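You operate a simulated robot arm through the tools that you are given. There is no shell and no other tool. Be economical: measure what you need, move in short steps, check, and stop when the job is done.

You run a simulated two-armed robot. Do the job below in one go: nothing can be reset, and whatever is moved stays where it is left.

TASK
On the top of the bottling bench, fold the blue cloth in half.
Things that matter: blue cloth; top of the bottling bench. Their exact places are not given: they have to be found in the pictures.

It is judged by the outcome, as a careful person would: the job done as asked, and still so three seconds after it is handed in. It fails if anything else is knocked over, pushed out of place, dropped, spilled or broken. Flat cloth is picked up by pressing the open fingertips on it (5 to 10 N) and closing them slowly along it; thin cloth reads only 2 to 8 mm in the jaws.

THE ROBOT
Two 7-joint arms with two-finger parallel grippers on one trunk, on a base that drives. Base frame: it is fixed to the floor where the robot stands at the start and does not move with it; the origin is under the middle of the robot, x ahead of it, y to its left, z up. Readings come in m, degrees, newtons and seconds.
The left shoulder is at the start at [0.07, 0.163, 1.12], the right one opposite. Places, roughly: top of the bottling bench [0.6, 0, 0.9]. Payload 3.43 kg a hand.
The TCP of each hand is the grasp point between the finger pads, 0.034 m short of the fingertips. In the tool frame z runs along the fingers and y along their closing line. The gripper opens to 0.128 m. The fingers are 0.024 m wide and 0.012 m thick; the gripper's body (0.048 by 0.13 m) begins 0.096 m behind the TCP.
Orientation is that of the tool frame in the base frame, as a unit quaternion [w, x, y, z]. With the fingers straight down and closing along the base's y, the tool's x points along the base's -x, its y along +y and its z along -z.

THE INTERFACE
- The arms move only by the tool arm_command. It takes "left_plan", "right_plan" or both (then of equal length, played together; a hand with none holds still); each is a list of rows, each a list of 6 numbers: the shift along the tool's x, y, z in m, then the turn, a rotation vector about the tool's x, y, z in degrees. In form: [[x, y, z, wx, wy, wz], ...]. A call has 1 to 8 rows; each row is the pose to reach, as a shift and turn from the pose commanded when the call began, along the tool's axes at that moment. "left_fingers" and "right_fingers" are, for a hand that has rows, the opening, from 0 (shut) to 1 (fully open), set as the call begins (left out, the last holds). A row lasts 0.2 s, in which the tool goes at most 0.05 m and 8.6 degrees; a call with a longer step from one row to the next is refused whole, and so is a gripper value outside its range. Where a pose cannot be reached the arm comes as near as it can. A force on the tool above 40 N (or 10 N above the force at the start of the call, whichever is more), or a blocked arm, ends the call early, and 0.2 s more pass. The fingers move at their own pace (about 0.153 m/s each) and stop on an object; they squeeze with about 44 N. The grip force told is the motor's: it shows also when the fingers shut on nothing. Time passes only in rows, and 0.2 s behind the last, so rows that repeat a pose let the fingers close. The reply holds the time, the measured pose of the TCP, the force on the tool along the base axes, the opening and the grip force, in the units named above and with some noise, and new pictures: "views" is both (left out), scene, wrist or none (wrist: the cameras of the hands that moved).
- Cameras (640 x 400 px; columns grow to the right, rows downward): "scene" is now at [0.1342, -0.0036, 1.3476]; the picture's right is [0.06, -1.00, 0.00], its down [-0.67, -0.04, -0.74] and it looks along [0.74, 0.05, -0.67] (base axes); focal length 285 px, centre (320, 200). "left" rides on the left gripper at [0.076, 0.011, -0.16] in its tool frame; the picture's right is [-0.15, 0.99, 0.00], its down [-0.88, -0.13, -0.46] and it looks along [-0.45, -0.07, 0.89] (tool axes); focal length 234 px, centre (320, 200). "right" rides on the right gripper at [0.076, -0.011, -0.16] in its tool frame; the picture's right is [0.15, 0.99, 0.00], its down [-0.88, 0.13, -0.46] and it looks along [-0.45, 0.07, 0.89] (tool axes); focal length 234 px, centre (320, 200).
- slide_trunk(by): slides the trunk up (or, below 0, down) by that many m; the arms and the scene camera ride with it, the base frame stays. It gives what a move gives, with no picture.
- base_move(legs): drives the robot by 1 to 6 legs, each [ahead, left, turn to the left] in m, m and degrees, along the robot's own axes; the way and the turn of a leg run together, so that a leg with both is an arc; at most 1.5 m and 180 degrees a leg. The arms and the cameras ride along, it lands a little off, and it stops where it bumps. It gives what a move gives, and a new picture of the scene camera.
- head_to(pan, tilt): turns the head with the scene camera to pan (to the left, within 86 degrees either way) and tilt (down, from -29 to 69), counted from straight ahead of the robot. It gives what a move gives, and a new picture of the scene camera.
- probe_pixels(camera, pixels): for up to 12 pixels [column, row] of the newest picture of that camera ("zoom" is the newest enlarged one), the place [x, y, z] in the base frame of the surface seen there, good to about 0.003 m, but the place of the scene camera against the robot may be out by one fixed shift of up to 0.025 m in any direction. It takes no simulated time.
- close_up(camera, box): a new picture of the part [left, top, right, bottom] of that camera's present view, enlarged. It takes no simulated time.
- close_job(): hands the job in; it is judged then, once.

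Go step by step. Measure first, check grasps and placings, and put right what went wrong. The budget is 80 turns and 170 pictures, counting those below and the enlarged ones. Unless the task says otherwise, let go and move clear before handing in, and close with one line.

The tools are called after "Emit:" as a command line: name --argument value ..., lists and objects as JSON in quotes. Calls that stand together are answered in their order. arm_command: Moves the arms, as the interface text tells. Its arguments: {"type":"object","properties":{"left_plan":{"type":"array","items":{"type":"array","items":{"type":"number"}}},"left_fingers":{"type":"number"},"right_plan":{"type":"array","items":{"type":"array","items":{"type":"number"}}},"right_fingers":{"type":"number"},"views":{"type":"string","enum":["both","scene","wrist","none"]}},"required":[]} The other tools are called the same way: slide_trunk (by) slides the trunk up or down; base_move (legs) drives the base; head_to (pan, tilt) turns the head that bears the scene camera; probe_pixels (camera, pixels) gives the place of the surface under pixels of a picture; close_up (camera, box) takes an enlarged picture of a part of a camera's view; close_job () hands the job in.

At the start:

```text
clock: 0.0
left_tcp_pos: [0.6587, 0.3453, 1.0347]
left_tool_rot: [0.0, -0.001, 1.0, 0.0]
left_contact_force: [-0.1, -0.8, 0.1]
left_opening: 0.1276
left_gripper_force: 0.1
right_tcp_pos: [0.554, -0.2321, 1.0501]
right_tool_rot: [0.0, 0.0, 1.0, 0.0]
right_contact_force: [0.1, -0.3, 0.3]
right_opening: 0.1282
right_gripper_force: 0.0
trunk travel left (down, up): [-0.6, 0.34]
robot x, y, heading: [0.0011, 0.0016, -0.0]
head pan, tilt: [3.7, 42.2]
```

scene: 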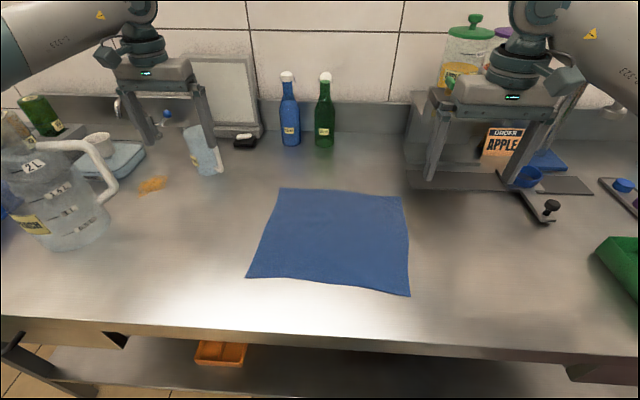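
right: 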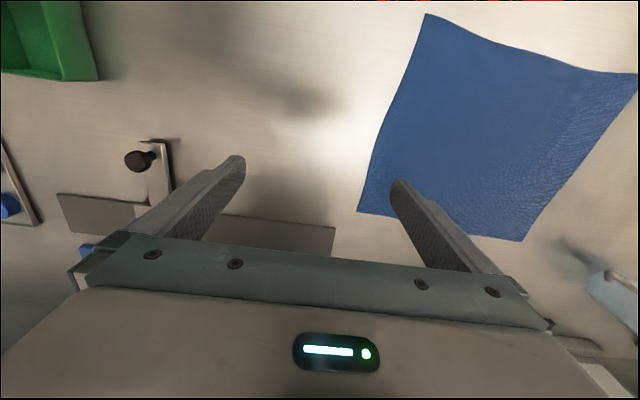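
left: 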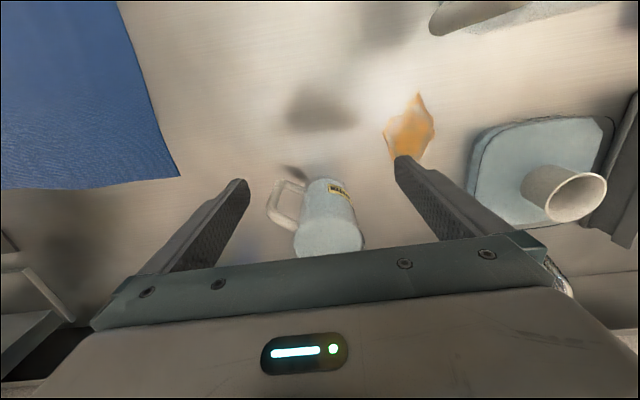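

The blue cloth lies flat with its corners near scene pixels (281,188), (403,197), (410,296) and (246,278). I'll probe those corners in the scene and right wrist views.

Emit:
probe_pixels --camera "scene" --pixels '[[283, 190], [401, 199], [407, 293], [249, 276], [325, 240], [340, 192], [330, 284], [408, 240], [262, 235], [450, 270], [200, 240]]'

Emit:
probe_pixels --camera "right" --pixels '[[427, 17], [360, 209], [521, 238], [634, 78], [480, 120], [300, 80]]'

Emit:
probe_pixels --camera "left" --pixels '[[176, 175], [115, 5], [60, 100], [250, 80], [345, 190], [420, 140]]'

```text
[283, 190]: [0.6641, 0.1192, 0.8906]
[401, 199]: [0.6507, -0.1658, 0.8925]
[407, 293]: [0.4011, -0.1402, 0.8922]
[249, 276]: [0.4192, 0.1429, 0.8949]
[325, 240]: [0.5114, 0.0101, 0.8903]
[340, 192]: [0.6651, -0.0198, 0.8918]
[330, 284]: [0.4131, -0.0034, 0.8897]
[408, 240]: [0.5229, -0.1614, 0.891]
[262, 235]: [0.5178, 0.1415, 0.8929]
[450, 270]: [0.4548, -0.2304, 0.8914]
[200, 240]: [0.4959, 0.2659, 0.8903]
```

```text
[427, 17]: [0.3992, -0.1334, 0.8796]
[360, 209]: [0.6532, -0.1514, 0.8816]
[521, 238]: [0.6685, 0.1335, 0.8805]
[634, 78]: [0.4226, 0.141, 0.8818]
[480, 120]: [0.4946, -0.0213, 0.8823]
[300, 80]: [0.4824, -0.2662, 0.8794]
```

```text
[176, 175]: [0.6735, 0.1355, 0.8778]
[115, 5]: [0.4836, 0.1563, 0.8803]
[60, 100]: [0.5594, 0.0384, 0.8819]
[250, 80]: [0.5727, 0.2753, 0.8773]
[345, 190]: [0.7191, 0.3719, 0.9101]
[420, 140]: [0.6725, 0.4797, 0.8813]
```

The cloth is about 0.25 m (x) by 0.285 m (y), and the wrist cameras put the bench at z≈0.880. Before moving the left arm I'll probe the obstacles: the jug at (60,190), the bottles at (290,140) and (325,140), and the cup at (205,150).

Emit:
probe_pixels --camera "scene" --pixels '[[100, 160], [112, 190], [60, 150], [15, 125], [75, 240], [288, 75], [290, 140], [325, 140], [205, 150], [415, 150], [530, 175], [545, 205]]'

```text
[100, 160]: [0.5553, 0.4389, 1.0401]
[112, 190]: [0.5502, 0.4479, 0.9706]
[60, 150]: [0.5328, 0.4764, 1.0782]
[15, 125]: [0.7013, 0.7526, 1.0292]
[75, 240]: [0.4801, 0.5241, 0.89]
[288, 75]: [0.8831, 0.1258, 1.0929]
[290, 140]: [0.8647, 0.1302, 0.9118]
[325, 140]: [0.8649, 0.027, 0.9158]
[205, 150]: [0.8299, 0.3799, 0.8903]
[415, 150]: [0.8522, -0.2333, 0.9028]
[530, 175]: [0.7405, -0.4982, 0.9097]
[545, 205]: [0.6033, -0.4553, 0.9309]
```

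The jug sits at y>0.43 and the bottles at x≈0.865, so the left hand can move inward safely. I'll bring both hands inward above the cloth before backing the base up for comfortable reach.

Emit:
arm_command --left_plan '[[0, -0.045, 0, 0, 0, 0], [0, -0.09, 0, 0, 0, 0], [0, -0.135, 0, 0, 0, 0], [0, -0.18, 0, 0, 0, 0], [0, -0.229, 0, 0, 0, 0]]' --right_plan '[[0, 0.025, 0, 0, 0, 0], [0, 0.05, 0, 0, 0, 0], [0, 0.075, 0, 0, 0, 0], [0, 0.1, 0, 0, 0, 0], [0, 0.122, 0, 0, 0, 0]]' --left_fingers 0.4 --right_fingers 0.4 --views "none"

Emit:
base_move --legs '[[-0.13, 0, 0]]'

```text
clock: 1.2
left_tcp_pos: [0.6615, 0.115, 1.033]
left_tool_rot: [0.0, -0.001, 1.0, 0.001]
left_contact_force: [0.0, 0.2, -0.3]
left_opening: 0.0509
left_gripper_force: 0.0
right_tcp_pos: [0.5553, -0.1108, 1.0495]
right_tool_rot: [-0.001, -0.001, 1.0, 0.001]
right_contact_force: [0.1, -0.4, 0.3]
right_opening: 0.0512
right_gripper_force: 0.1
trunk travel left (down, up): [-0.6, 0.34]
robot x, y, heading: [0.0007, 0.001, 0.0]
head pan, tilt: [3.7, 42.2]
```

```text
clock: 2.5
left_tcp_pos: [0.5299, 0.116, 1.0339]
left_tool_rot: [0.0, -0.001, 1.0, 0.0]
left_contact_force: [0.5, 0.4, 0.0]
left_opening: 0.0511
left_gripper_force: 0.1
right_tcp_pos: [0.4246, -0.1101, 1.0489]
right_tool_rot: [-0.001, 0.0, 1.0, 0.0]
right_contact_force: [0.0, 0.6, 0.5]
right_opening: 0.0512
right_gripper_force: 0.1
trunk travel left (down, up): [-0.6, 0.34]
robot x, y, heading: [-0.1295, 0.001, 0.2]
head pan, tilt: [3.7, 42.2]
```

scene: 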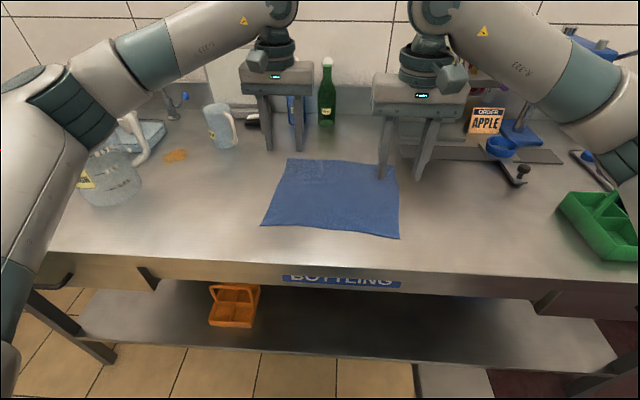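

The base backed up 0.13 m cleanly. Next I'll lower both hands to about 2 cm above the near corners: left to (0.434, 0.113), right to (0.413, -0.107).

Emit:
arm_command --left_plan '[[0.04, -0.001, 0, 0, 0, 0], [0.08, -0.002, 0, 0, 0, 0], [0.096, -0.003, 0.03, 0, 0, 0], [0.096, -0.003, 0.065, 0, 0, 0], [0.096, -0.003, 0.1, 0, 0, 0], [0.096, -0.003, 0.1, 0, 0, 0]]' --right_plan '[[0.005, 0, 0.02, 0, 0, 0], [0.012, 0.003, 0.04, 0, 0, 0], [0.012, 0.003, 0.06, 0, 0, 0], [0.012, 0.003, 0.09, 0, 0, 0], [0.012, 0.003, 0.115, 0, 0, 0], [0.012, 0.003, 0.115, 0, 0, 0]]'

```text
clock: 3.9
left_tcp_pos: [0.4334, 0.1138, 0.9338]
left_tool_rot: [-0.001, -0.001, 1.0, 0.0]
left_contact_force: [-0.1, 0.2, -1.0]
left_opening: 0.0513
left_gripper_force: 0.0
right_tcp_pos: [0.4127, -0.1069, 0.9339]
right_tool_rot: [0.0, -0.001, 1.0, 0.0]
right_contact_force: [0.4, 0.3, 0.1]
right_opening: 0.0511
right_gripper_force: 0.0
trunk travel left (down, up): [-0.6, 0.34]
robot x, y, heading: [-0.1311, -0.0021, -0.1]
head pan, tilt: [3.7, 42.2]
```

scene: 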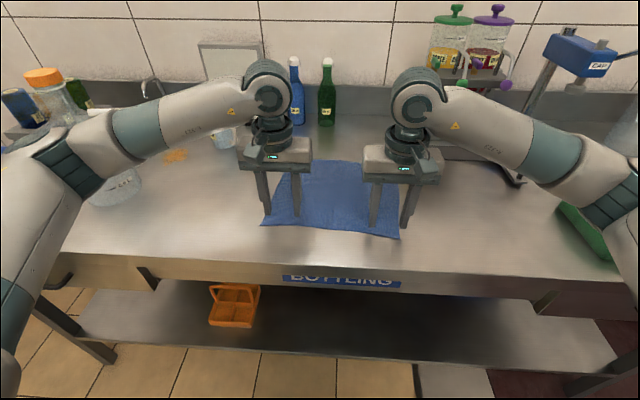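
right: 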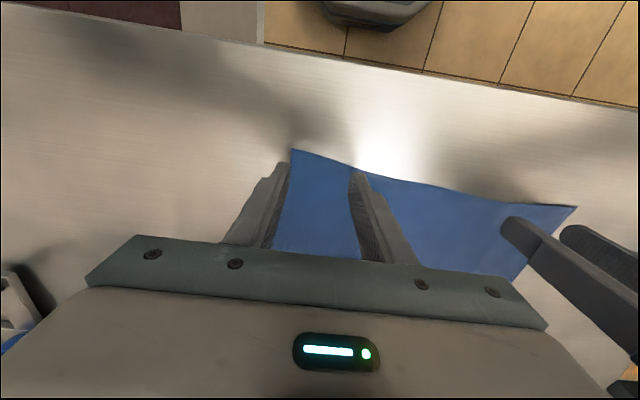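
left: 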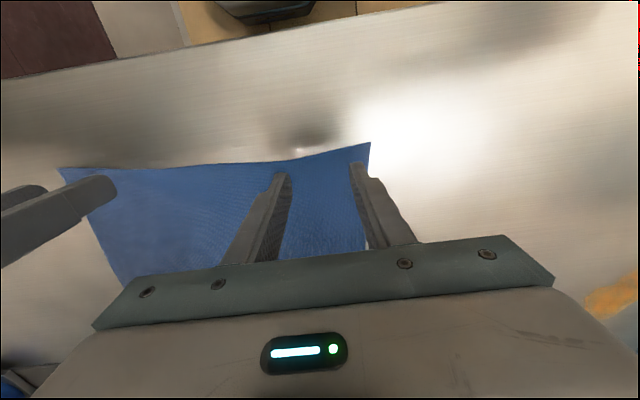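

Both hands are in place, but each outer finger is right at the side edge: right image (285,170), left image (365,180). I'll probe the edges and then shift inward.

Emit:
probe_pixels --camera "left" --pixels '[[368, 146], [330, 152], [280, 162], [367, 200], [200, 168]]'

Emit:
probe_pixels --camera "right" --pixels '[[293, 152], [325, 163], [380, 180], [278, 235], [450, 193]]'

```text
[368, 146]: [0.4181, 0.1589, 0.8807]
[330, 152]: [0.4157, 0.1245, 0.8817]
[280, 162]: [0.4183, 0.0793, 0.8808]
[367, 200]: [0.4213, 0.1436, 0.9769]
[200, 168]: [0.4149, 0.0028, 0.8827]
```

```text
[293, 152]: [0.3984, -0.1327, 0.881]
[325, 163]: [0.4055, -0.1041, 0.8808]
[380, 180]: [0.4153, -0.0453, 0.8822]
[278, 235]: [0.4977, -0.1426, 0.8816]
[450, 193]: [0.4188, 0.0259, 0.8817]
```

The left corner is at (0.418, 0.159) and the right at (0.398, -0.133). I'll centre each gripper about 34 mm inside its side edge with a smaller opening, then approach the surface.

Emit:
arm_command --left_plan '[[0.002, 0.01, 0, 0, 0, 0], [0.002, 0.01, 0.01, 0, 0, 0], [0.002, 0.01, 0.015, 0, 0, 0], [0.002, 0.01, 0.018, 0, 0, 0]]' --right_plan '[[-0.007, 0.007, 0, 0, 0, 0], [-0.007, 0.007, 0.01, 0, 0, 0], [-0.007, 0.007, 0.015, 0, 0, 0], [-0.007, 0.007, 0.018, 0, 0, 0]]' --left_fingers 0.3 --right_fingers 0.3 --views "wrist"

```text
clock: 4.9
left_tcp_pos: [0.4337, 0.1228, 0.9158]
left_tool_rot: [0.001, -0.001, 1.0, -0.001]
left_contact_force: [0.5, 0.1, 1.9]
left_opening: 0.0385
left_gripper_force: 0.0
right_tcp_pos: [0.4206, -0.1001, 0.916]
right_tool_rot: [0.0, 0.0, 1.0, 0.001]
right_contact_force: [-0.2, 0.7, 0.6]
right_opening: 0.0388
right_gripper_force: 0.0
trunk travel left (down, up): [-0.6, 0.34]
robot x, y, heading: [-0.1302, 0.0014, -0.0]
head pan, tilt: [3.7, 42.2]
```

right: 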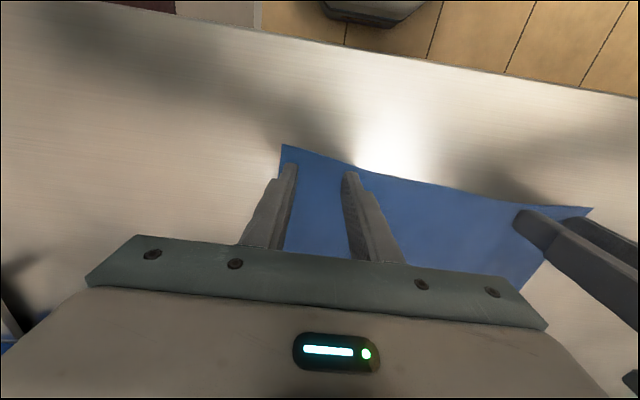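
left: 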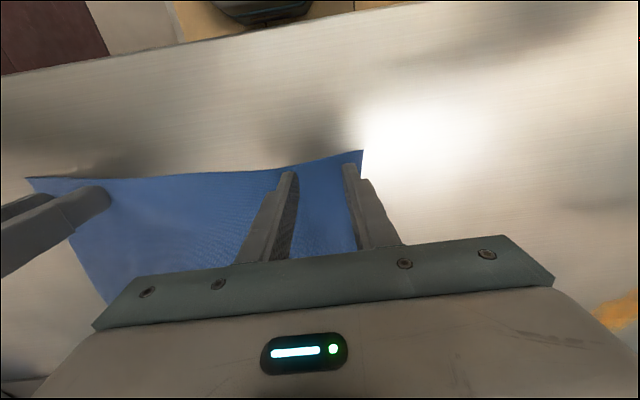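

The left hand touches lightly (1.9 N) and the right is just above the cloth. I'll nudge the left 5 mm inward and press down in small steps.

Emit:
arm_command --left_plan '[[0, -0.005, -0.003, 0, 0, 0], [0, -0.005, 0.001, 0, 0, 0], [0, -0.005, 0.002, 0, 0, 0], [0, -0.005, 0.003, 0, 0, 0]]' --right_plan '[[0, 0.001, -0.001, 0, 0, 0], [0, 0.001, 0.001, 0, 0, 0], [0, 0.001, 0.002, 0, 0, 0], [0, 0.001, 0.003, 0, 0, 0]]' --views "none"

```text
clock: 5.9
left_tcp_pos: [0.4327, 0.118, 0.9147]
left_tool_rot: [0.002, 0.0, 1.0, -0.001]
left_contact_force: [4.3, -0.7, 16.6]
left_opening: 0.0387
left_gripper_force: 0.0
right_tcp_pos: [0.4187, -0.0992, 0.9151]
right_tool_rot: [0.002, 0.001, 1.0, 0.001]
right_contact_force: [2.5, 0.3, 10.5]
right_opening: 0.0388
right_gripper_force: 0.1
trunk travel left (down, up): [-0.6, 0.34]
robot x, y, heading: [-0.1299, 0.0015, 0.0]
head pan, tilt: [3.7, 42.2]
```

Contact is at 16.6 N on the left and 10.5 N on the right. I'll ease both toward 7 N and start closing gradually.

Emit:
arm_command --left_plan '[[0, 0, -0.0013, 0, 0, 0], [0, 0, -0.0013, 0, 0, 0]]' --right_plan '[[0, 0, -0.0005, 0, 0, 0], [0, 0, -0.0005, 0, 0, 0]]' --left_fingers 0.24 --right_fingers 0.24 --views "wrist"

```text
clock: 6.5
left_tcp_pos: [0.4293, 0.119, 0.9143]
left_tool_rot: [0.001, -0.001, 1.0, -0.001]
left_contact_force: [2.4, -2.2, 11.4]
left_opening: 0.0303
left_gripper_force: 0.0
right_tcp_pos: [0.4178, -0.0997, 0.9143]
right_tool_rot: [0.001, 0.0, 1.0, -0.001]
right_contact_force: [-0.7, 2.2, 14.9]
right_opening: 0.0294
right_gripper_force: 0.0
trunk travel left (down, up): [-0.6, 0.34]
robot x, y, heading: [-0.1318, -0.0014, 0.2]
head pan, tilt: [3.7, 42.2]
```

right: 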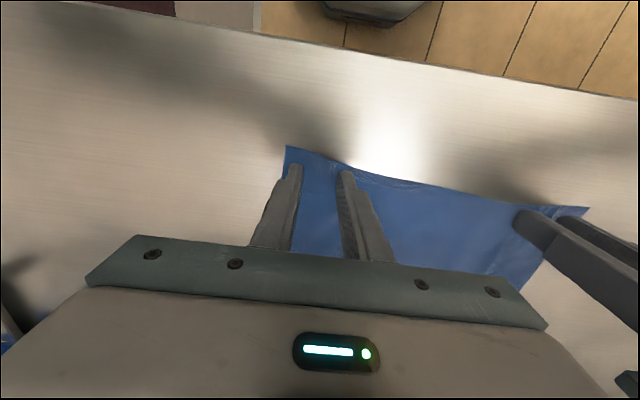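
left: 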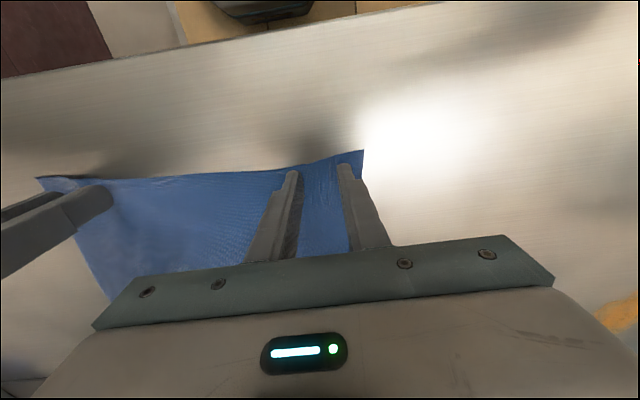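

The cloth is starting to gather slightly between the fingers in both wrist views. I'll relax the pressure a little and keep closing.

Emit:
arm_command --left_plan '[[0, 0, -0.0004, 0, 0, 0], [0, 0, -0.0004, 0, 0, 0]]' --right_plan '[[0, 0, -0.0008, 0, 0, 0], [0, 0, -0.0008, 0, 0, 0]]' --left_fingers 0.16 --right_fingers 0.16 --views "none"

Emit:
arm_command --left_plan '[[0, 0, 0, 0, 0, 0], [0, 0, 0, 0, 0, 0]]' --right_plan '[[0, 0, 0, 0, 0, 0], [0, 0, 0, 0, 0, 0]]' --left_fingers 0.09 --right_fingers 0.09 --views "wrist"

```text
clock: 7.1
left_tcp_pos: [0.4311, 0.1179, 0.9153]
left_tool_rot: [0.001, 0.0, 1.0, -0.001]
left_contact_force: [-1.0, -1.5, 8.9]
left_opening: 0.02
left_gripper_force: 0.1
right_tcp_pos: [0.418, -0.0992, 0.9154]
right_tool_rot: [0.0, -0.001, 1.0, 0.0]
right_contact_force: [-0.6, 1.8, 10.3]
right_opening: 0.0201
right_gripper_force: 0.1
trunk travel left (down, up): [-0.6, 0.34]
robot x, y, heading: [-0.1288, 0.0015, 0.4]
head pan, tilt: [3.7, 42.2]
```

```text
clock: 7.7
left_tcp_pos: [0.4315, 0.1179, 0.9165]
left_tool_rot: [0.0, -0.001, 1.0, 0.0]
left_contact_force: [-1.5, -1.0, 8.0]
left_opening: 0.0108
left_gripper_force: 0.1
right_tcp_pos: [0.4175, -0.0989, 0.9158]
right_tool_rot: [0.001, 0.0, 1.0, 0.0]
right_contact_force: [-1.1, 1.3, 10.0]
right_opening: 0.0107
right_gripper_force: 0.0
trunk travel left (down, up): [-0.6, 0.34]
robot x, y, heading: [-0.1301, -0.0008, 0.0]
head pan, tilt: [3.7, 42.2]
```

right: 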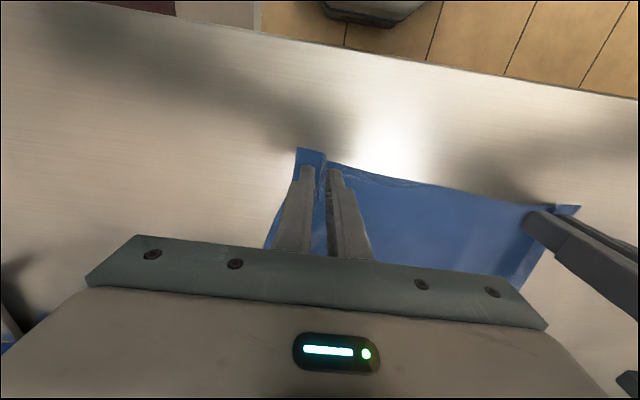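
left: 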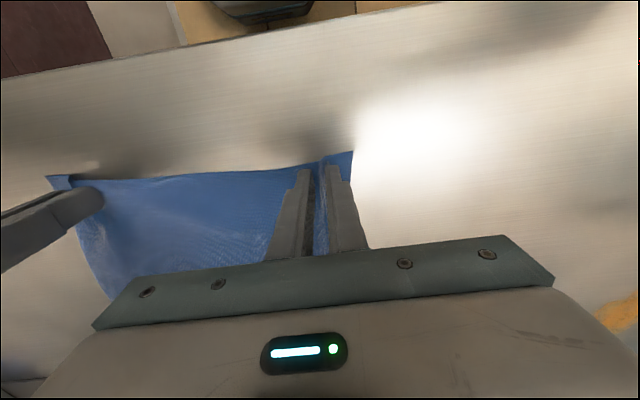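

A ridge of cloth has formed between the fingers on both sides. I'll close fully.

Emit:
arm_command --left_plan '[[0, 0, 0, 0, 0, 0], [0, 0, 0, 0, 0, 0], [0, 0, 0, 0, 0, 0]]' --right_plan '[[0, 0, 0, 0, 0, 0], [0, 0, 0, 0, 0, 0], [0, 0, 0, 0, 0, 0]]' --left_fingers 0 --right_fingers 0 --views "none"

Emit:
arm_command --left_plan '[[0, 0, -0.01, 0, 0, 0], [0, 0, -0.02, 0, 0, 0], [0, 0, -0.03, 0, 0, 0]]' --right_plan '[[0, 0, -0.01, 0, 0, 0], [0, 0, -0.02, 0, 0, 0], [0, 0, -0.03, 0, 0, 0]]'

```text
clock: 8.5
left_tcp_pos: [0.4315, 0.1185, 0.915]
left_tool_rot: [0.0, -0.001, 1.0, 0.0]
left_contact_force: [-1.5, -2.6, 8.0]
left_opening: 0.0015
left_gripper_force: 36.6
right_tcp_pos: [0.4195, -0.1004, 0.9163]
right_tool_rot: [0.0, 0.0, 1.0, -0.001]
right_contact_force: [-0.6, 3.2, 7.9]
right_opening: 0.0017
right_gripper_force: 36.7
trunk travel left (down, up): [-0.6, 0.34]
robot x, y, heading: [-0.1272, -0.0028, 0.1]
head pan, tilt: [3.7, 42.2]
```

```text
clock: 9.3
left_tcp_pos: [0.4322, 0.1173, 0.9426]
left_tool_rot: [-0.001, -0.001, 1.0, 0.0]
left_contact_force: [0.4, -3.0, -0.3]
left_opening: 0.0018
left_gripper_force: 36.5
right_tcp_pos: [0.4197, -0.0996, 0.9443]
right_tool_rot: [-0.001, 0.0, 1.0, 0.0]
right_contact_force: [-0.5, 3.0, 0.6]
right_opening: 0.0013
right_gripper_force: 36.3
trunk travel left (down, up): [-0.6, 0.34]
robot x, y, heading: [-0.1323, 0.0027, -0.1]
head pan, tilt: [3.7, 42.2]
```

scene: 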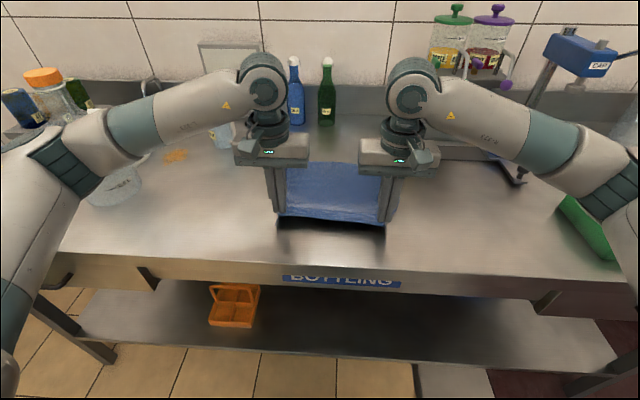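
right: 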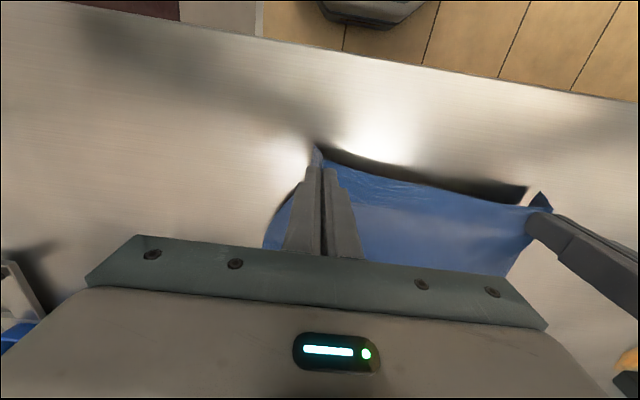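
left: 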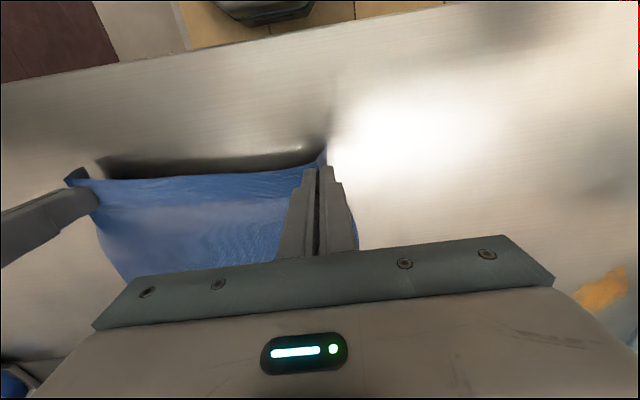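

Both corners are held: the edge is taut, with ±3 N of sideways pull, and it's off the table. I'll arc both hands up and forward to above the fold line at x≈0.54, tilting slightly so the edge turns over.

Emit:
arm_command --left_plan '[[-0.008, -0.001, -0.012, 0, 1, 0], [-0.016, -0.001, -0.024, 0, 2, 0], [-0.0355, -0.003, -0.045, 0, 5, 0], [-0.06, -0.005, -0.06, 0, 8, 0], [-0.088, -0.007, -0.07, 0, 10, 0], [-0.105, -0.008, -0.072, 0, 12, 0], [-0.118, -0.009, -0.073, 0, 12, 0], [-0.118, -0.009, -0.073, 0, 12, 0]]' --right_plan '[[-0.008, -0.001, -0.012, 0, 1, 0], [-0.016, -0.001, -0.024, 0, 2, 0], [-0.0355, -0.002, -0.045, 0, 5, 0], [-0.06, -0.004, -0.06, 0, 8, 0], [-0.088, -0.006, -0.07, 0, 10, 0], [-0.105, -0.007, -0.072, 0, 12, 0], [-0.119, -0.008, -0.073, 0, 12, 0], [-0.119, -0.008, -0.073, 0, 12, 0]]'

```text
clock: 11.1
left_tcp_pos: [0.5503, 0.1079, 1.017]
left_tool_rot: [-0.105, -0.001, 0.994, 0.0]
left_contact_force: [0.7, -0.7, -0.2]
left_opening: 0.0018
left_gripper_force: 36.5
right_tcp_pos: [0.5384, -0.106, 1.0176]
right_tool_rot: [-0.104, 0.001, 0.995, 0.001]
right_contact_force: [-0.3, 0.3, -0.2]
right_opening: 0.002
right_gripper_force: 35.9
trunk travel left (down, up): [-0.6, 0.34]
robot x, y, heading: [-0.1292, -0.0021, 0.1]
head pan, tilt: [3.7, 42.2]
```

scene: 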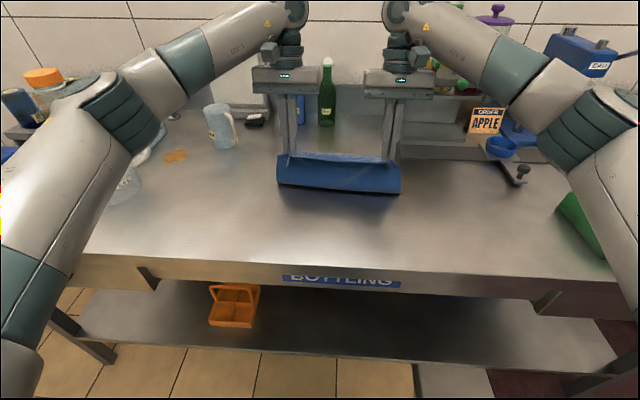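
right: 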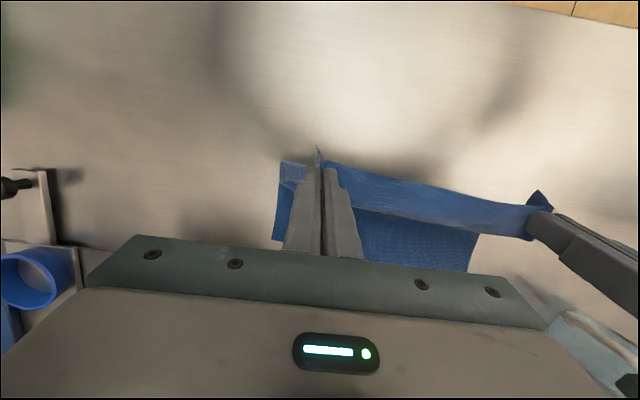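
left: 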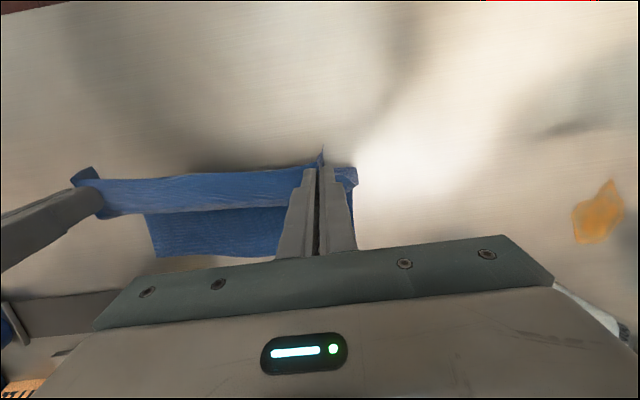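

The cloth now hangs vertically over the fold line. I'll probe the far corners, right (274,240) and left (156,256), to see whether the lower half has moved.

Emit:
probe_pixels --camera "right" --pixels '[[276, 237], [469, 268], [420, 262]]'

Emit:
probe_pixels --camera "left" --pixels '[[157, 254], [220, 252], [240, 252]]'

Emit:
probe_pixels --camera "scene" --pixels '[[150, 130], [90, 100], [130, 185], [340, 190], [285, 186], [395, 190]]'

```text
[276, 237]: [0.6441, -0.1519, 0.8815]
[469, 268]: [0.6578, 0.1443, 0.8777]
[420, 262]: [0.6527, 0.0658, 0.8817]
```

```text
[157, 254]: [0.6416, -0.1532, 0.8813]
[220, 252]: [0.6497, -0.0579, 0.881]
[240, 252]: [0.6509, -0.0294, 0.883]
```

```text
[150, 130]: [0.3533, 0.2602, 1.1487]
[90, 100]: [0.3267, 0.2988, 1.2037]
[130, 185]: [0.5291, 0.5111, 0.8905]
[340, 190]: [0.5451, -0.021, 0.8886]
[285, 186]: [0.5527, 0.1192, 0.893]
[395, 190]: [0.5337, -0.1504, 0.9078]
```

The lower half slid only about 1 cm, so I'll aim the edge at its new far edge (x≈0.657 left, 0.646 right). Now I'll continue the arc over and downward, stopping short of the table.

Emit:
arm_command --left_plan '[[-0.018, -0.001, -0.001, 0, 1.5, 0], [-0.0364, -0.002, -0.0016, 0, 3, 0], [-0.055, -0.003, 0.004, 0, 5, 0], [-0.0715, -0.004, 0.0094, 0, 6, 0], [-0.084, -0.005, 0.016, 0, 8, 0], [-0.094, -0.005, 0.0239, 0, 9, 0], [-0.104, -0.006, 0.035, 0, 10, 0], [-0.1112, -0.006, 0.0448, 0, 11, 0]]' --right_plan '[[-0.018, -0.002, -0.001, 0, 1.5, 0], [-0.0364, -0.004, -0.0016, 0, 3, 0], [-0.055, -0.005, 0.004, 0, 5, 0], [-0.0725, -0.007, 0.0094, 0, 6, 0], [-0.086, -0.008, 0.016, 0, 8, 0], [-0.096, -0.009, 0.0239, 0, 9, 0], [-0.106, -0.01, 0.035, 0, 10, 0], [-0.1132, -0.011, 0.0448, 0, 11, 0]]'

```text
clock: 12.8
left_tcp_pos: [0.6078, 0.1218, 0.9736]
left_tool_rot: [-0.189, 0.007, 0.982, -0.009]
left_contact_force: [1.1, -16.6, -0.5]
left_opening: 0.0016
left_gripper_force: 36.5
left hand out of reach, approached as far as the arm can: row 5, 6, 7, 8
right_tcp_pos: [0.6082, -0.1061, 0.9775]
right_tool_rot: [-0.186, -0.008, 0.983, 0.008]
right_contact_force: [0.7, 17.3, -0.3]
right_opening: 0.0018
right_gripper_force: 36.4
right hand out of reach, approached as far as the arm can: row 5, 6, 7, 8
trunk travel left (down, up): [-0.6, 0.34]
robot x, y, heading: [-0.1289, 0.0022, 0.0]
head pan, tilt: [3.7, 42.2]
stopped in row 8 (left hand): the force on the tool passed its limit (the readings are from after the stop); the commanded pose is now the measured one
```

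scene: 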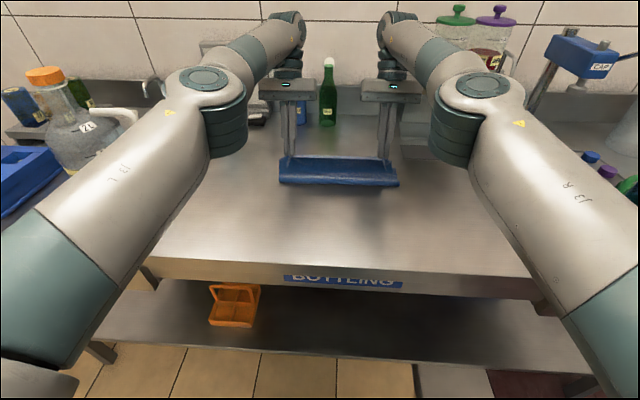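
right: 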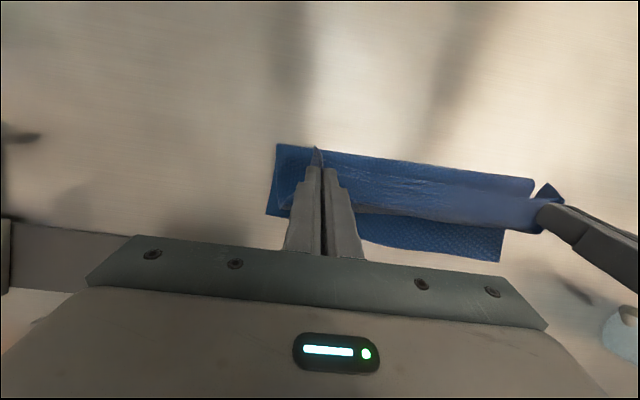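
left: 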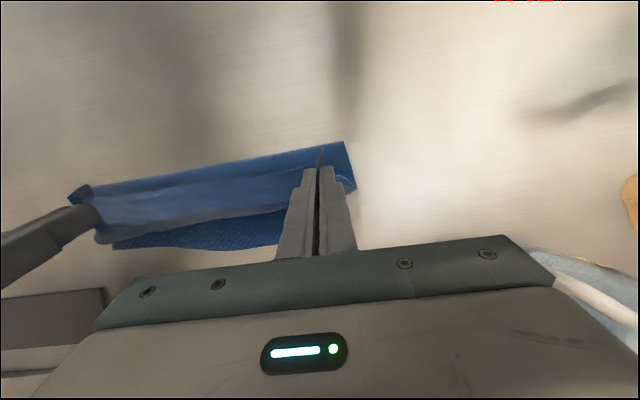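

Both arms ran out of reach at x≈0.608 and splayed, pulling about 17 N sideways on the cloth. I'll bring the hands back together and back and down to slacken the cloth, then drive the base forward to regain reach.

Emit:
arm_command --left_plan '[[0.002, -0.01, 0.002, 0, 0, 0], [0.01, -0.01, 0.009, 0, 0, 0], [0.02, -0.01, 0.017, 0, 0, 0], [0.03, -0.01, 0.024, 0, 0, 0], [0.039, -0.01, 0.031, 0, 0, 0], [0.039, -0.01, 0.031, 0, 0, 0]]' --right_plan '[[0.002, 0, 0.002, 0, 0, 0], [0.012, 0, 0.011, 0, 0, 0], [0.024, 0, 0.02, 0, 0, 0], [0.036, 0, 0.029, 0, 0, 0], [0.046, 0, 0.0376, 0, 0, 0], [0.046, 0, 0.0376, 0, 0, 0]]' --views "scene"

```text
clock: 14.2
left_tcp_pos: [0.5601, 0.1108, 0.9592]
left_tool_rot: [-0.189, 0.005, 0.982, -0.006]
left_contact_force: [-0.2, -6.4, -0.6]
left_opening: 0.0017
left_gripper_force: 36.1
right_tcp_pos: [0.5521, -0.1129, 0.958]
right_tool_rot: [-0.185, -0.006, 0.983, 0.007]
right_contact_force: [0.6, 6.2, 0.4]
right_opening: 0.0015
right_gripper_force: 35.9
trunk travel left (down, up): [-0.6, 0.34]
robot x, y, heading: [-0.1311, -0.003, -0.1]
head pan, tilt: [3.7, 42.2]
```

scene: 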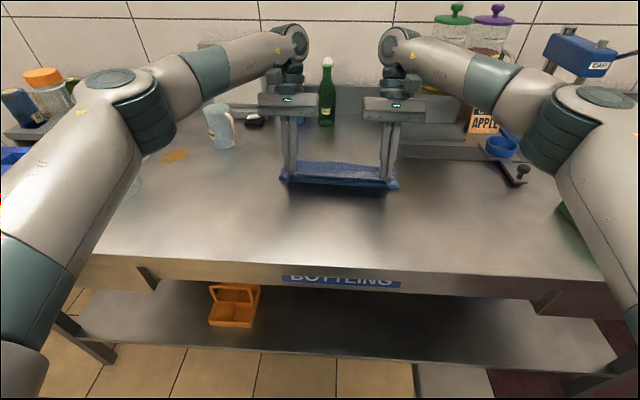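

The sideways tension is down to about 6 N and the elbows are well above the jug. I'll drive forward 0.09 m, which carries the edge over to the far side.

Emit:
base_move --legs '[[0.09, 0, 0]]'

```text
clock: 15.3
left_tcp_pos: [0.6487, 0.1107, 0.9599]
left_tool_rot: [-0.189, 0.005, 0.982, -0.007]
left_contact_force: [0.8, -6.0, 0.1]
left_opening: 0.0019
left_gripper_force: 37.1
right_tcp_pos: [0.6416, -0.1125, 0.9567]
right_tool_rot: [-0.186, -0.007, 0.983, 0.006]
right_contact_force: [0.3, 4.9, 0.2]
right_opening: 0.0016
right_gripper_force: 36.5
trunk travel left (down, up): [-0.6, 0.34]
robot x, y, heading: [-0.0421, -0.0006, -0.0]
head pan, tilt: [3.7, 42.2]
```

scene: 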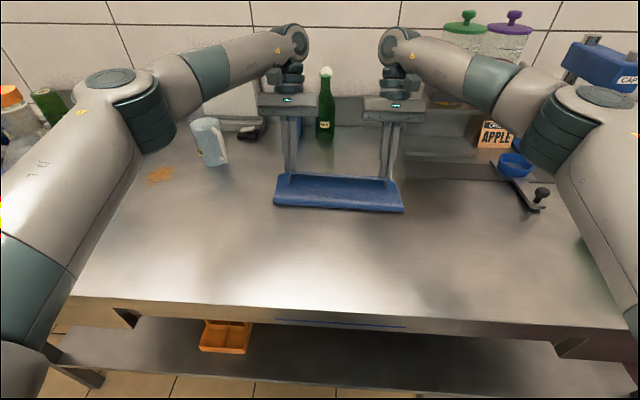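

The base landed well and the edge is now over the far side. I'll lower about 2 cm, ease the sideways tension, and look with the wrist cameras.

Emit:
arm_command --left_plan '[[0, -0.003, 0, 0, 0, 0], [-0.003, -0.006, 0.01, 0, 0, 0], [-0.006, -0.007, 0.019, 0, 0, 0]]' --right_plan '[[0, -0.001, 0, 0, 0, 0], [-0.003, -0.002, 0.01, 0, 0, 0], [-0.006, -0.002, 0.019, 0, 0, 0]]'

```text
clock: 16.1
left_tcp_pos: [0.6461, 0.1033, 0.9386]
left_tool_rot: [-0.189, 0.005, 0.982, -0.006]
left_contact_force: [-0.7, -0.3, 0.5]
left_opening: 0.0021
left_gripper_force: 36.3
right_tcp_pos: [0.6388, -0.1152, 0.9386]
right_tool_rot: [-0.185, -0.006, 0.983, 0.008]
right_contact_force: [-0.3, 1.1, 0.1]
right_opening: 0.0012
right_gripper_force: 36.4
trunk travel left (down, up): [-0.6, 0.34]
robot x, y, heading: [-0.0439, -0.0006, -0.1]
head pan, tilt: [3.7, 42.2]
```

scene: 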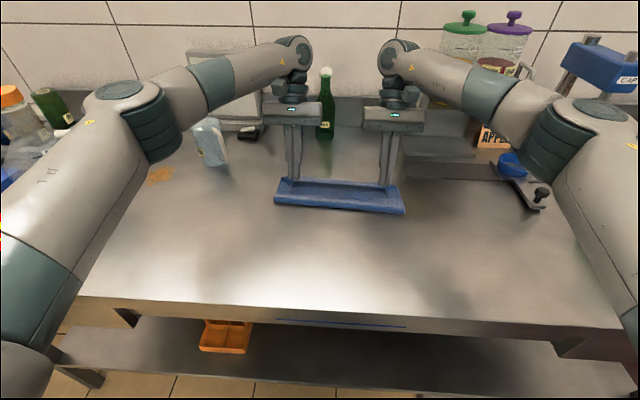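
right: 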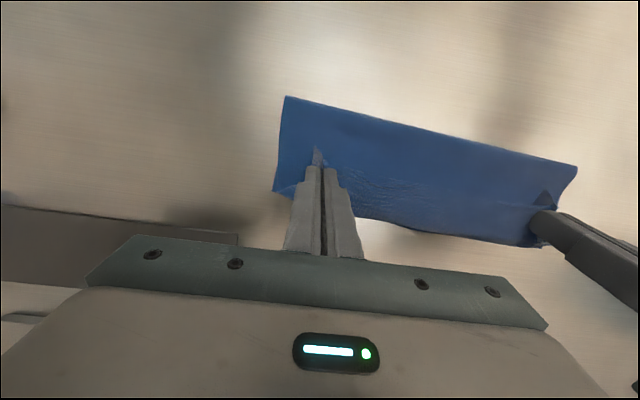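
left: 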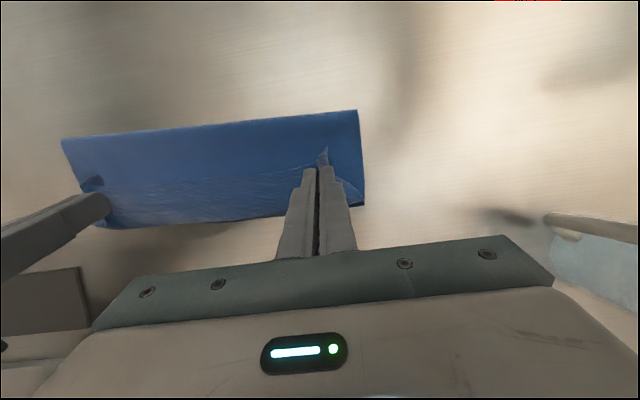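

The fold looks good in both wrist views. I'll probe the fold line and the far edge for alignment.

Emit:
probe_pixels --camera "right" --pixels '[[286, 100], [430, 132], [573, 168], [275, 188], [400, 222], [450, 232], [545, 240], [450, 200]]'

Emit:
probe_pixels --camera "left" --pixels '[[357, 114], [200, 128], [65, 142], [360, 203], [260, 215], [200, 220], [130, 226], [345, 190]]'

Emit:
close_up --camera "right" --box '[240, 80, 600, 260]'

Emit:
close_up --camera "left" --box '[40, 80, 400, 260]'

```text
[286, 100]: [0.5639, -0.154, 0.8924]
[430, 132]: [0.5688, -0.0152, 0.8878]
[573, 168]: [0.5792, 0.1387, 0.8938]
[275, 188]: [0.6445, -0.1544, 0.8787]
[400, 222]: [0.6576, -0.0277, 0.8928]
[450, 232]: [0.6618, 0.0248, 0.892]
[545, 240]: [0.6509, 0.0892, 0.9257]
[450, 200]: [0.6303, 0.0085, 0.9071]
```

```text
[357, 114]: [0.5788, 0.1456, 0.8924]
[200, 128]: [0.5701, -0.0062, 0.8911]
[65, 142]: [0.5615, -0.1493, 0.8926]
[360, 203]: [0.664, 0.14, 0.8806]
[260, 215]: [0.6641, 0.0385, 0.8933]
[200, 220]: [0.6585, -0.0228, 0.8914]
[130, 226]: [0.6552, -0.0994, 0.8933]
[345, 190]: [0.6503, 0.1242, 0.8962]
```

```text
1.78 times, centred on (420, 170) of right
```

zoom: 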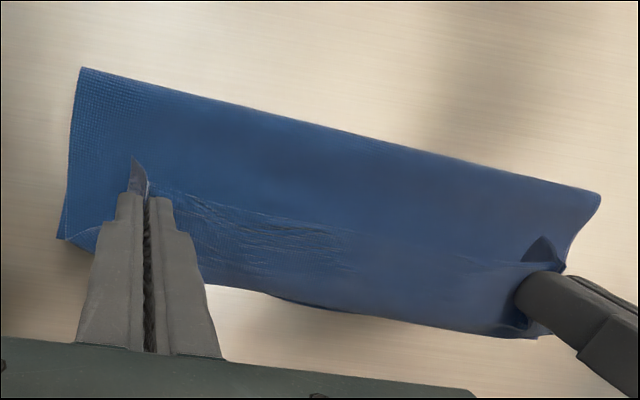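

```text
1.78 times, centred on (220, 170) of left
```

zoom: 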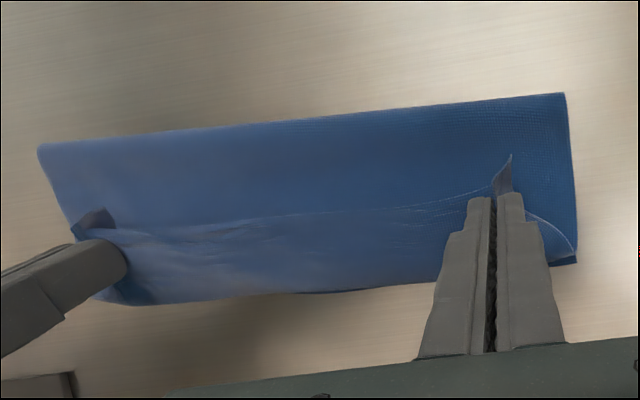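

The lower edge stayed put, but the fold line rolled forward to x≈0.57 and the gripped strip is turned back, so the halves would be uneven. With better reach now, I'll go back up the arc to let the fold line settle and redo the landing.

Emit:
arm_command --left_plan '[[0.0147, 0, -0.008, 0, 0, 0], [0.0293, 0, -0.0162, 0, -1, 0], [0.0455, 0.001, -0.023, 0, -3, 0], [0.0617, 0.001, -0.03, 0, -5, 0], [0.076, 0.002, -0.0325, 0, -7, 0], [0.0906, 0.002, -0.0346, 0, -8, 0], [0.103, 0.003, -0.032, 0, -10, 0], [0.1149, 0.003, -0.028, 0, -10, 0]]' --right_plan '[[0.0147, 0, -0.008, 0, 0, 0], [0.0293, 0, -0.0162, 0, -1, 0], [0.0455, 0.001, -0.023, 0, -3, 0], [0.0617, 0.002, -0.03, 0, -5, 0], [0.077, 0.003, -0.0325, 0, -7, 0], [0.092, 0.003, -0.0346, 0, -8, 0], [0.105, 0.004, -0.032, 0, -10, 0], [0.118, 0.004, -0.028, 0, -10, 0]]'

```text
clock: 17.9
left_tcp_pos: [0.5488, 0.1063, 1.0106]
left_tool_rot: [-0.103, 0.005, 0.995, -0.007]
left_contact_force: [-0.1, -1.9, -0.4]
left_opening: 0.0017
left_gripper_force: 36.3
right_tcp_pos: [0.5386, -0.1123, 1.0069]
right_tool_rot: [-0.098, -0.007, 0.995, 0.008]
right_contact_force: [0.3, 3.1, -0.6]
right_opening: 0.0015
right_gripper_force: 36.8
trunk travel left (down, up): [-0.6, 0.34]
robot x, y, heading: [-0.0411, 0.0022, -0.1]
head pan, tilt: [3.7, 42.2]
```

scene: 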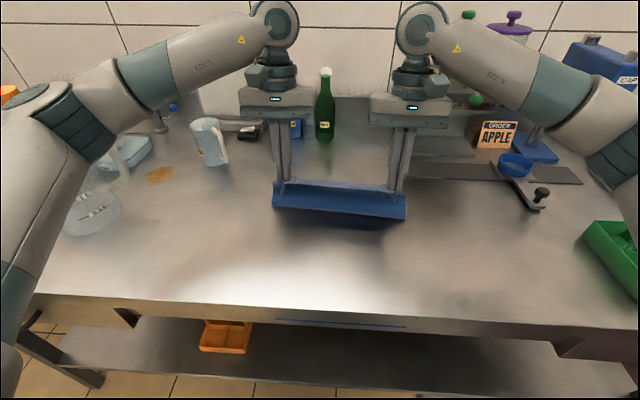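
right: 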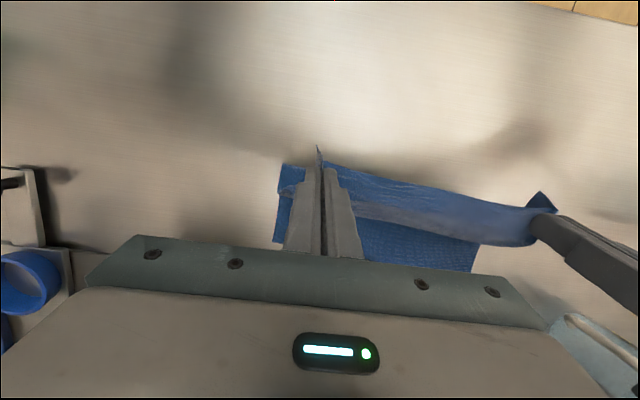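
left: 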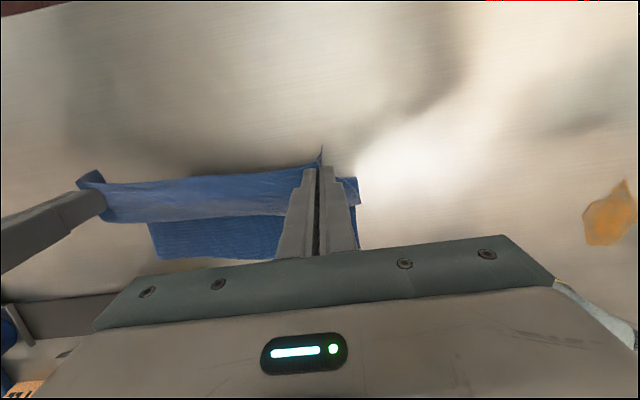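

The cloth hangs upright again. I'll probe the table line at scene (275,205), (340,213), (404,217) and the far corner.

Emit:
probe_pixels --camera "scene" --pixels '[[275, 203], [340, 211], [403, 216], [340, 195], [450, 250]]'

Emit:
probe_pixels --camera "right" --pixels '[[275, 239], [470, 270], [415, 262], [540, 200]]'

```text
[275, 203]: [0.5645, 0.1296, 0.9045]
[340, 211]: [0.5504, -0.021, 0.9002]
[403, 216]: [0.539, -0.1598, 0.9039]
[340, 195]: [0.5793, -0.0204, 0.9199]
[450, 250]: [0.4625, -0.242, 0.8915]
```

```text
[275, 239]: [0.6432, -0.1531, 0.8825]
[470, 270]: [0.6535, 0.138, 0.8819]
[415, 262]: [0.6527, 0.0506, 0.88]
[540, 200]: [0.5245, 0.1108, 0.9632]
```

The lower half now has its fold at x≈0.54–0.56 and its far edge at 0.643–0.655. I'll slacken backward a little, then carry the edge over low with more tilt so it lands on the far edge without dragging the fold.

Emit:
arm_command --left_plan '[[0.0181, 0, 0.0304, 0, 0, 0], [-0.0085, 0, 0.035, 0, 4, 0], [-0.0392, -0.001, 0.0357, 0, 8, 0], [-0.0707, -0.002, 0.0391, 0, 12, 0], [-0.0978, -0.003, 0.0466, 0, 16, 0], [-0.1205, -0.004, 0.0572, 0, 20, 0], [-0.129, -0.004, 0.0635, 0, 22, 0], [-0.129, -0.004, 0.0635, 0, 22, 0]]' --right_plan '[[0.0181, 0, 0.0304, 0, 0, 0], [-0.0085, 0, 0.035, 0, 4, 0], [-0.0392, 0, 0.0357, 0, 8, 0], [-0.0707, -0.001, 0.0391, 0, 12, 0], [-0.0978, -0.002, 0.0466, 0, 16, 0], [-0.1205, -0.003, 0.0572, 0, 20, 0], [-0.129, -0.003, 0.0635, 0, 22, 0], [-0.129, -0.003, 0.0635, 0, 22, 0]]'

```text
clock: 19.7
left_tcp_pos: [0.6451, 0.1003, 0.9255]
left_tool_rot: [-0.291, 0.006, 0.957, -0.005]
left_contact_force: [0.4, -0.5, 0.1]
left_opening: 0.002
left_gripper_force: 37.0
left hand out of reach, approached as far as the arm can: row 6, 7, 8
right_tcp_pos: [0.6539, -0.1148, 0.9192]
right_tool_rot: [-0.285, -0.008, 0.958, 0.008]
right_contact_force: [-0.5, -1.0, -0.1]
right_opening: 0.0016
right_gripper_force: 36.6
trunk travel left (down, up): [-0.6, 0.34]
robot x, y, heading: [-0.0379, 0.0009, -0.2]
head pan, tilt: [3.7, 42.2]
```

scene: 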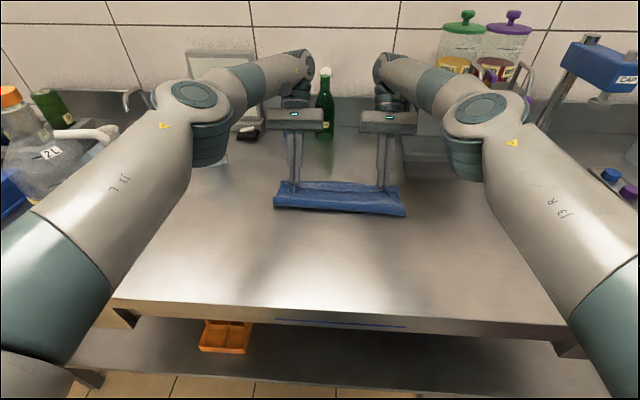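
right: 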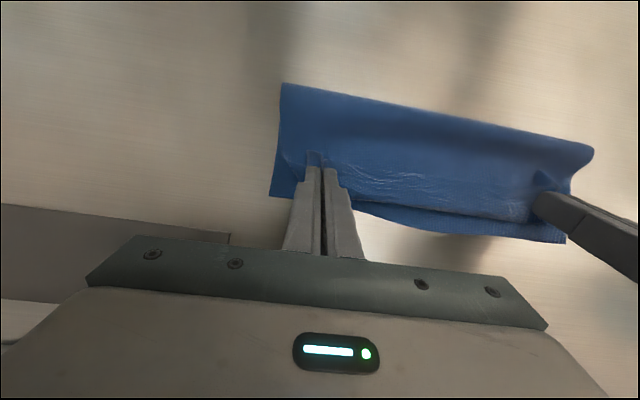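
left: 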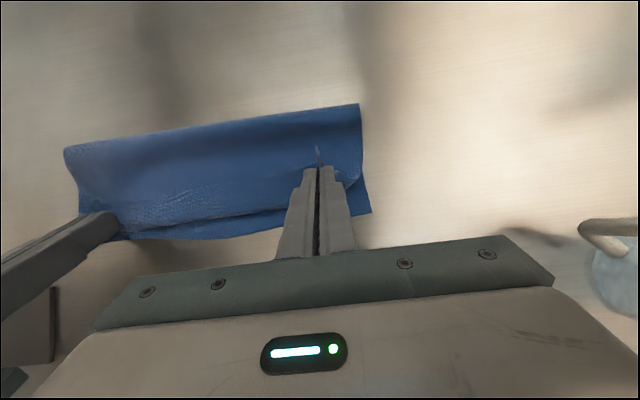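

The left arm ran out of reach 1.9 cm short. I'll retract the hands horizontally a little and drive the base forward 0.04 m to gain margin.

Emit:
arm_command --left_plan '[[0.0083, 0, 0.0055, 0, 0, 0], [0.0166, 0, 0.0111, 0, 0, 0]]' --right_plan '[[0.0166, 0, 0.0111, 0, 0, 0], [0.0332, 0, 0.0223, 0, 0, 0]]' --views "none"

Emit:
base_move --legs '[[0.04, 0, 0]]'

```text
clock: 20.3
left_tcp_pos: [0.6234, 0.1012, 0.9261]
left_tool_rot: [-0.29, 0.005, 0.957, -0.006]
left_contact_force: [-0.1, 0.6, -0.1]
left_opening: 0.0015
left_gripper_force: 37.0
right_tcp_pos: [0.6124, -0.113, 0.9199]
right_tool_rot: [-0.287, -0.007, 0.958, 0.007]
right_contact_force: [-0.2, -0.4, 0.0]
right_opening: 0.0016
right_gripper_force: 36.6
trunk travel left (down, up): [-0.6, 0.34]
robot x, y, heading: [-0.0466, -0.0015, 0.1]
head pan, tilt: [3.7, 42.2]
```

```text
clock: 21.1
left_tcp_pos: [0.6633, 0.1057, 0.9258]
left_tool_rot: [-0.291, 0.006, 0.957, -0.007]
left_contact_force: [0.1, -0.9, 0.0]
left_opening: 0.0017
left_gripper_force: 36.8
right_tcp_pos: [0.6522, -0.1092, 0.9211]
right_tool_rot: [-0.285, -0.008, 0.958, 0.004]
right_contact_force: [-0.1, 0.0, -0.1]
right_opening: 0.0017
right_gripper_force: 35.7
trunk travel left (down, up): [-0.6, 0.34]
robot x, y, heading: [-0.0001, -0.0022, 0.2]
head pan, tilt: [3.7, 42.2]
```

scene: 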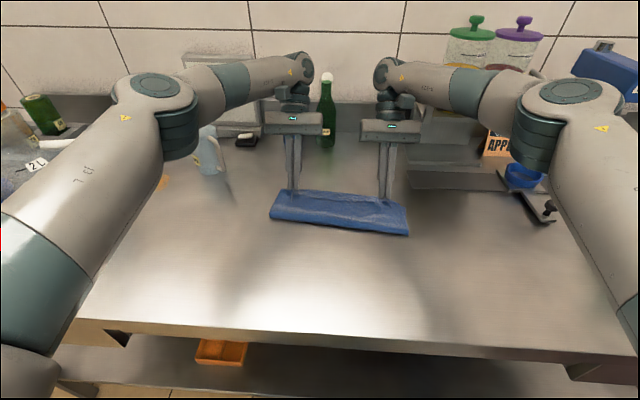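

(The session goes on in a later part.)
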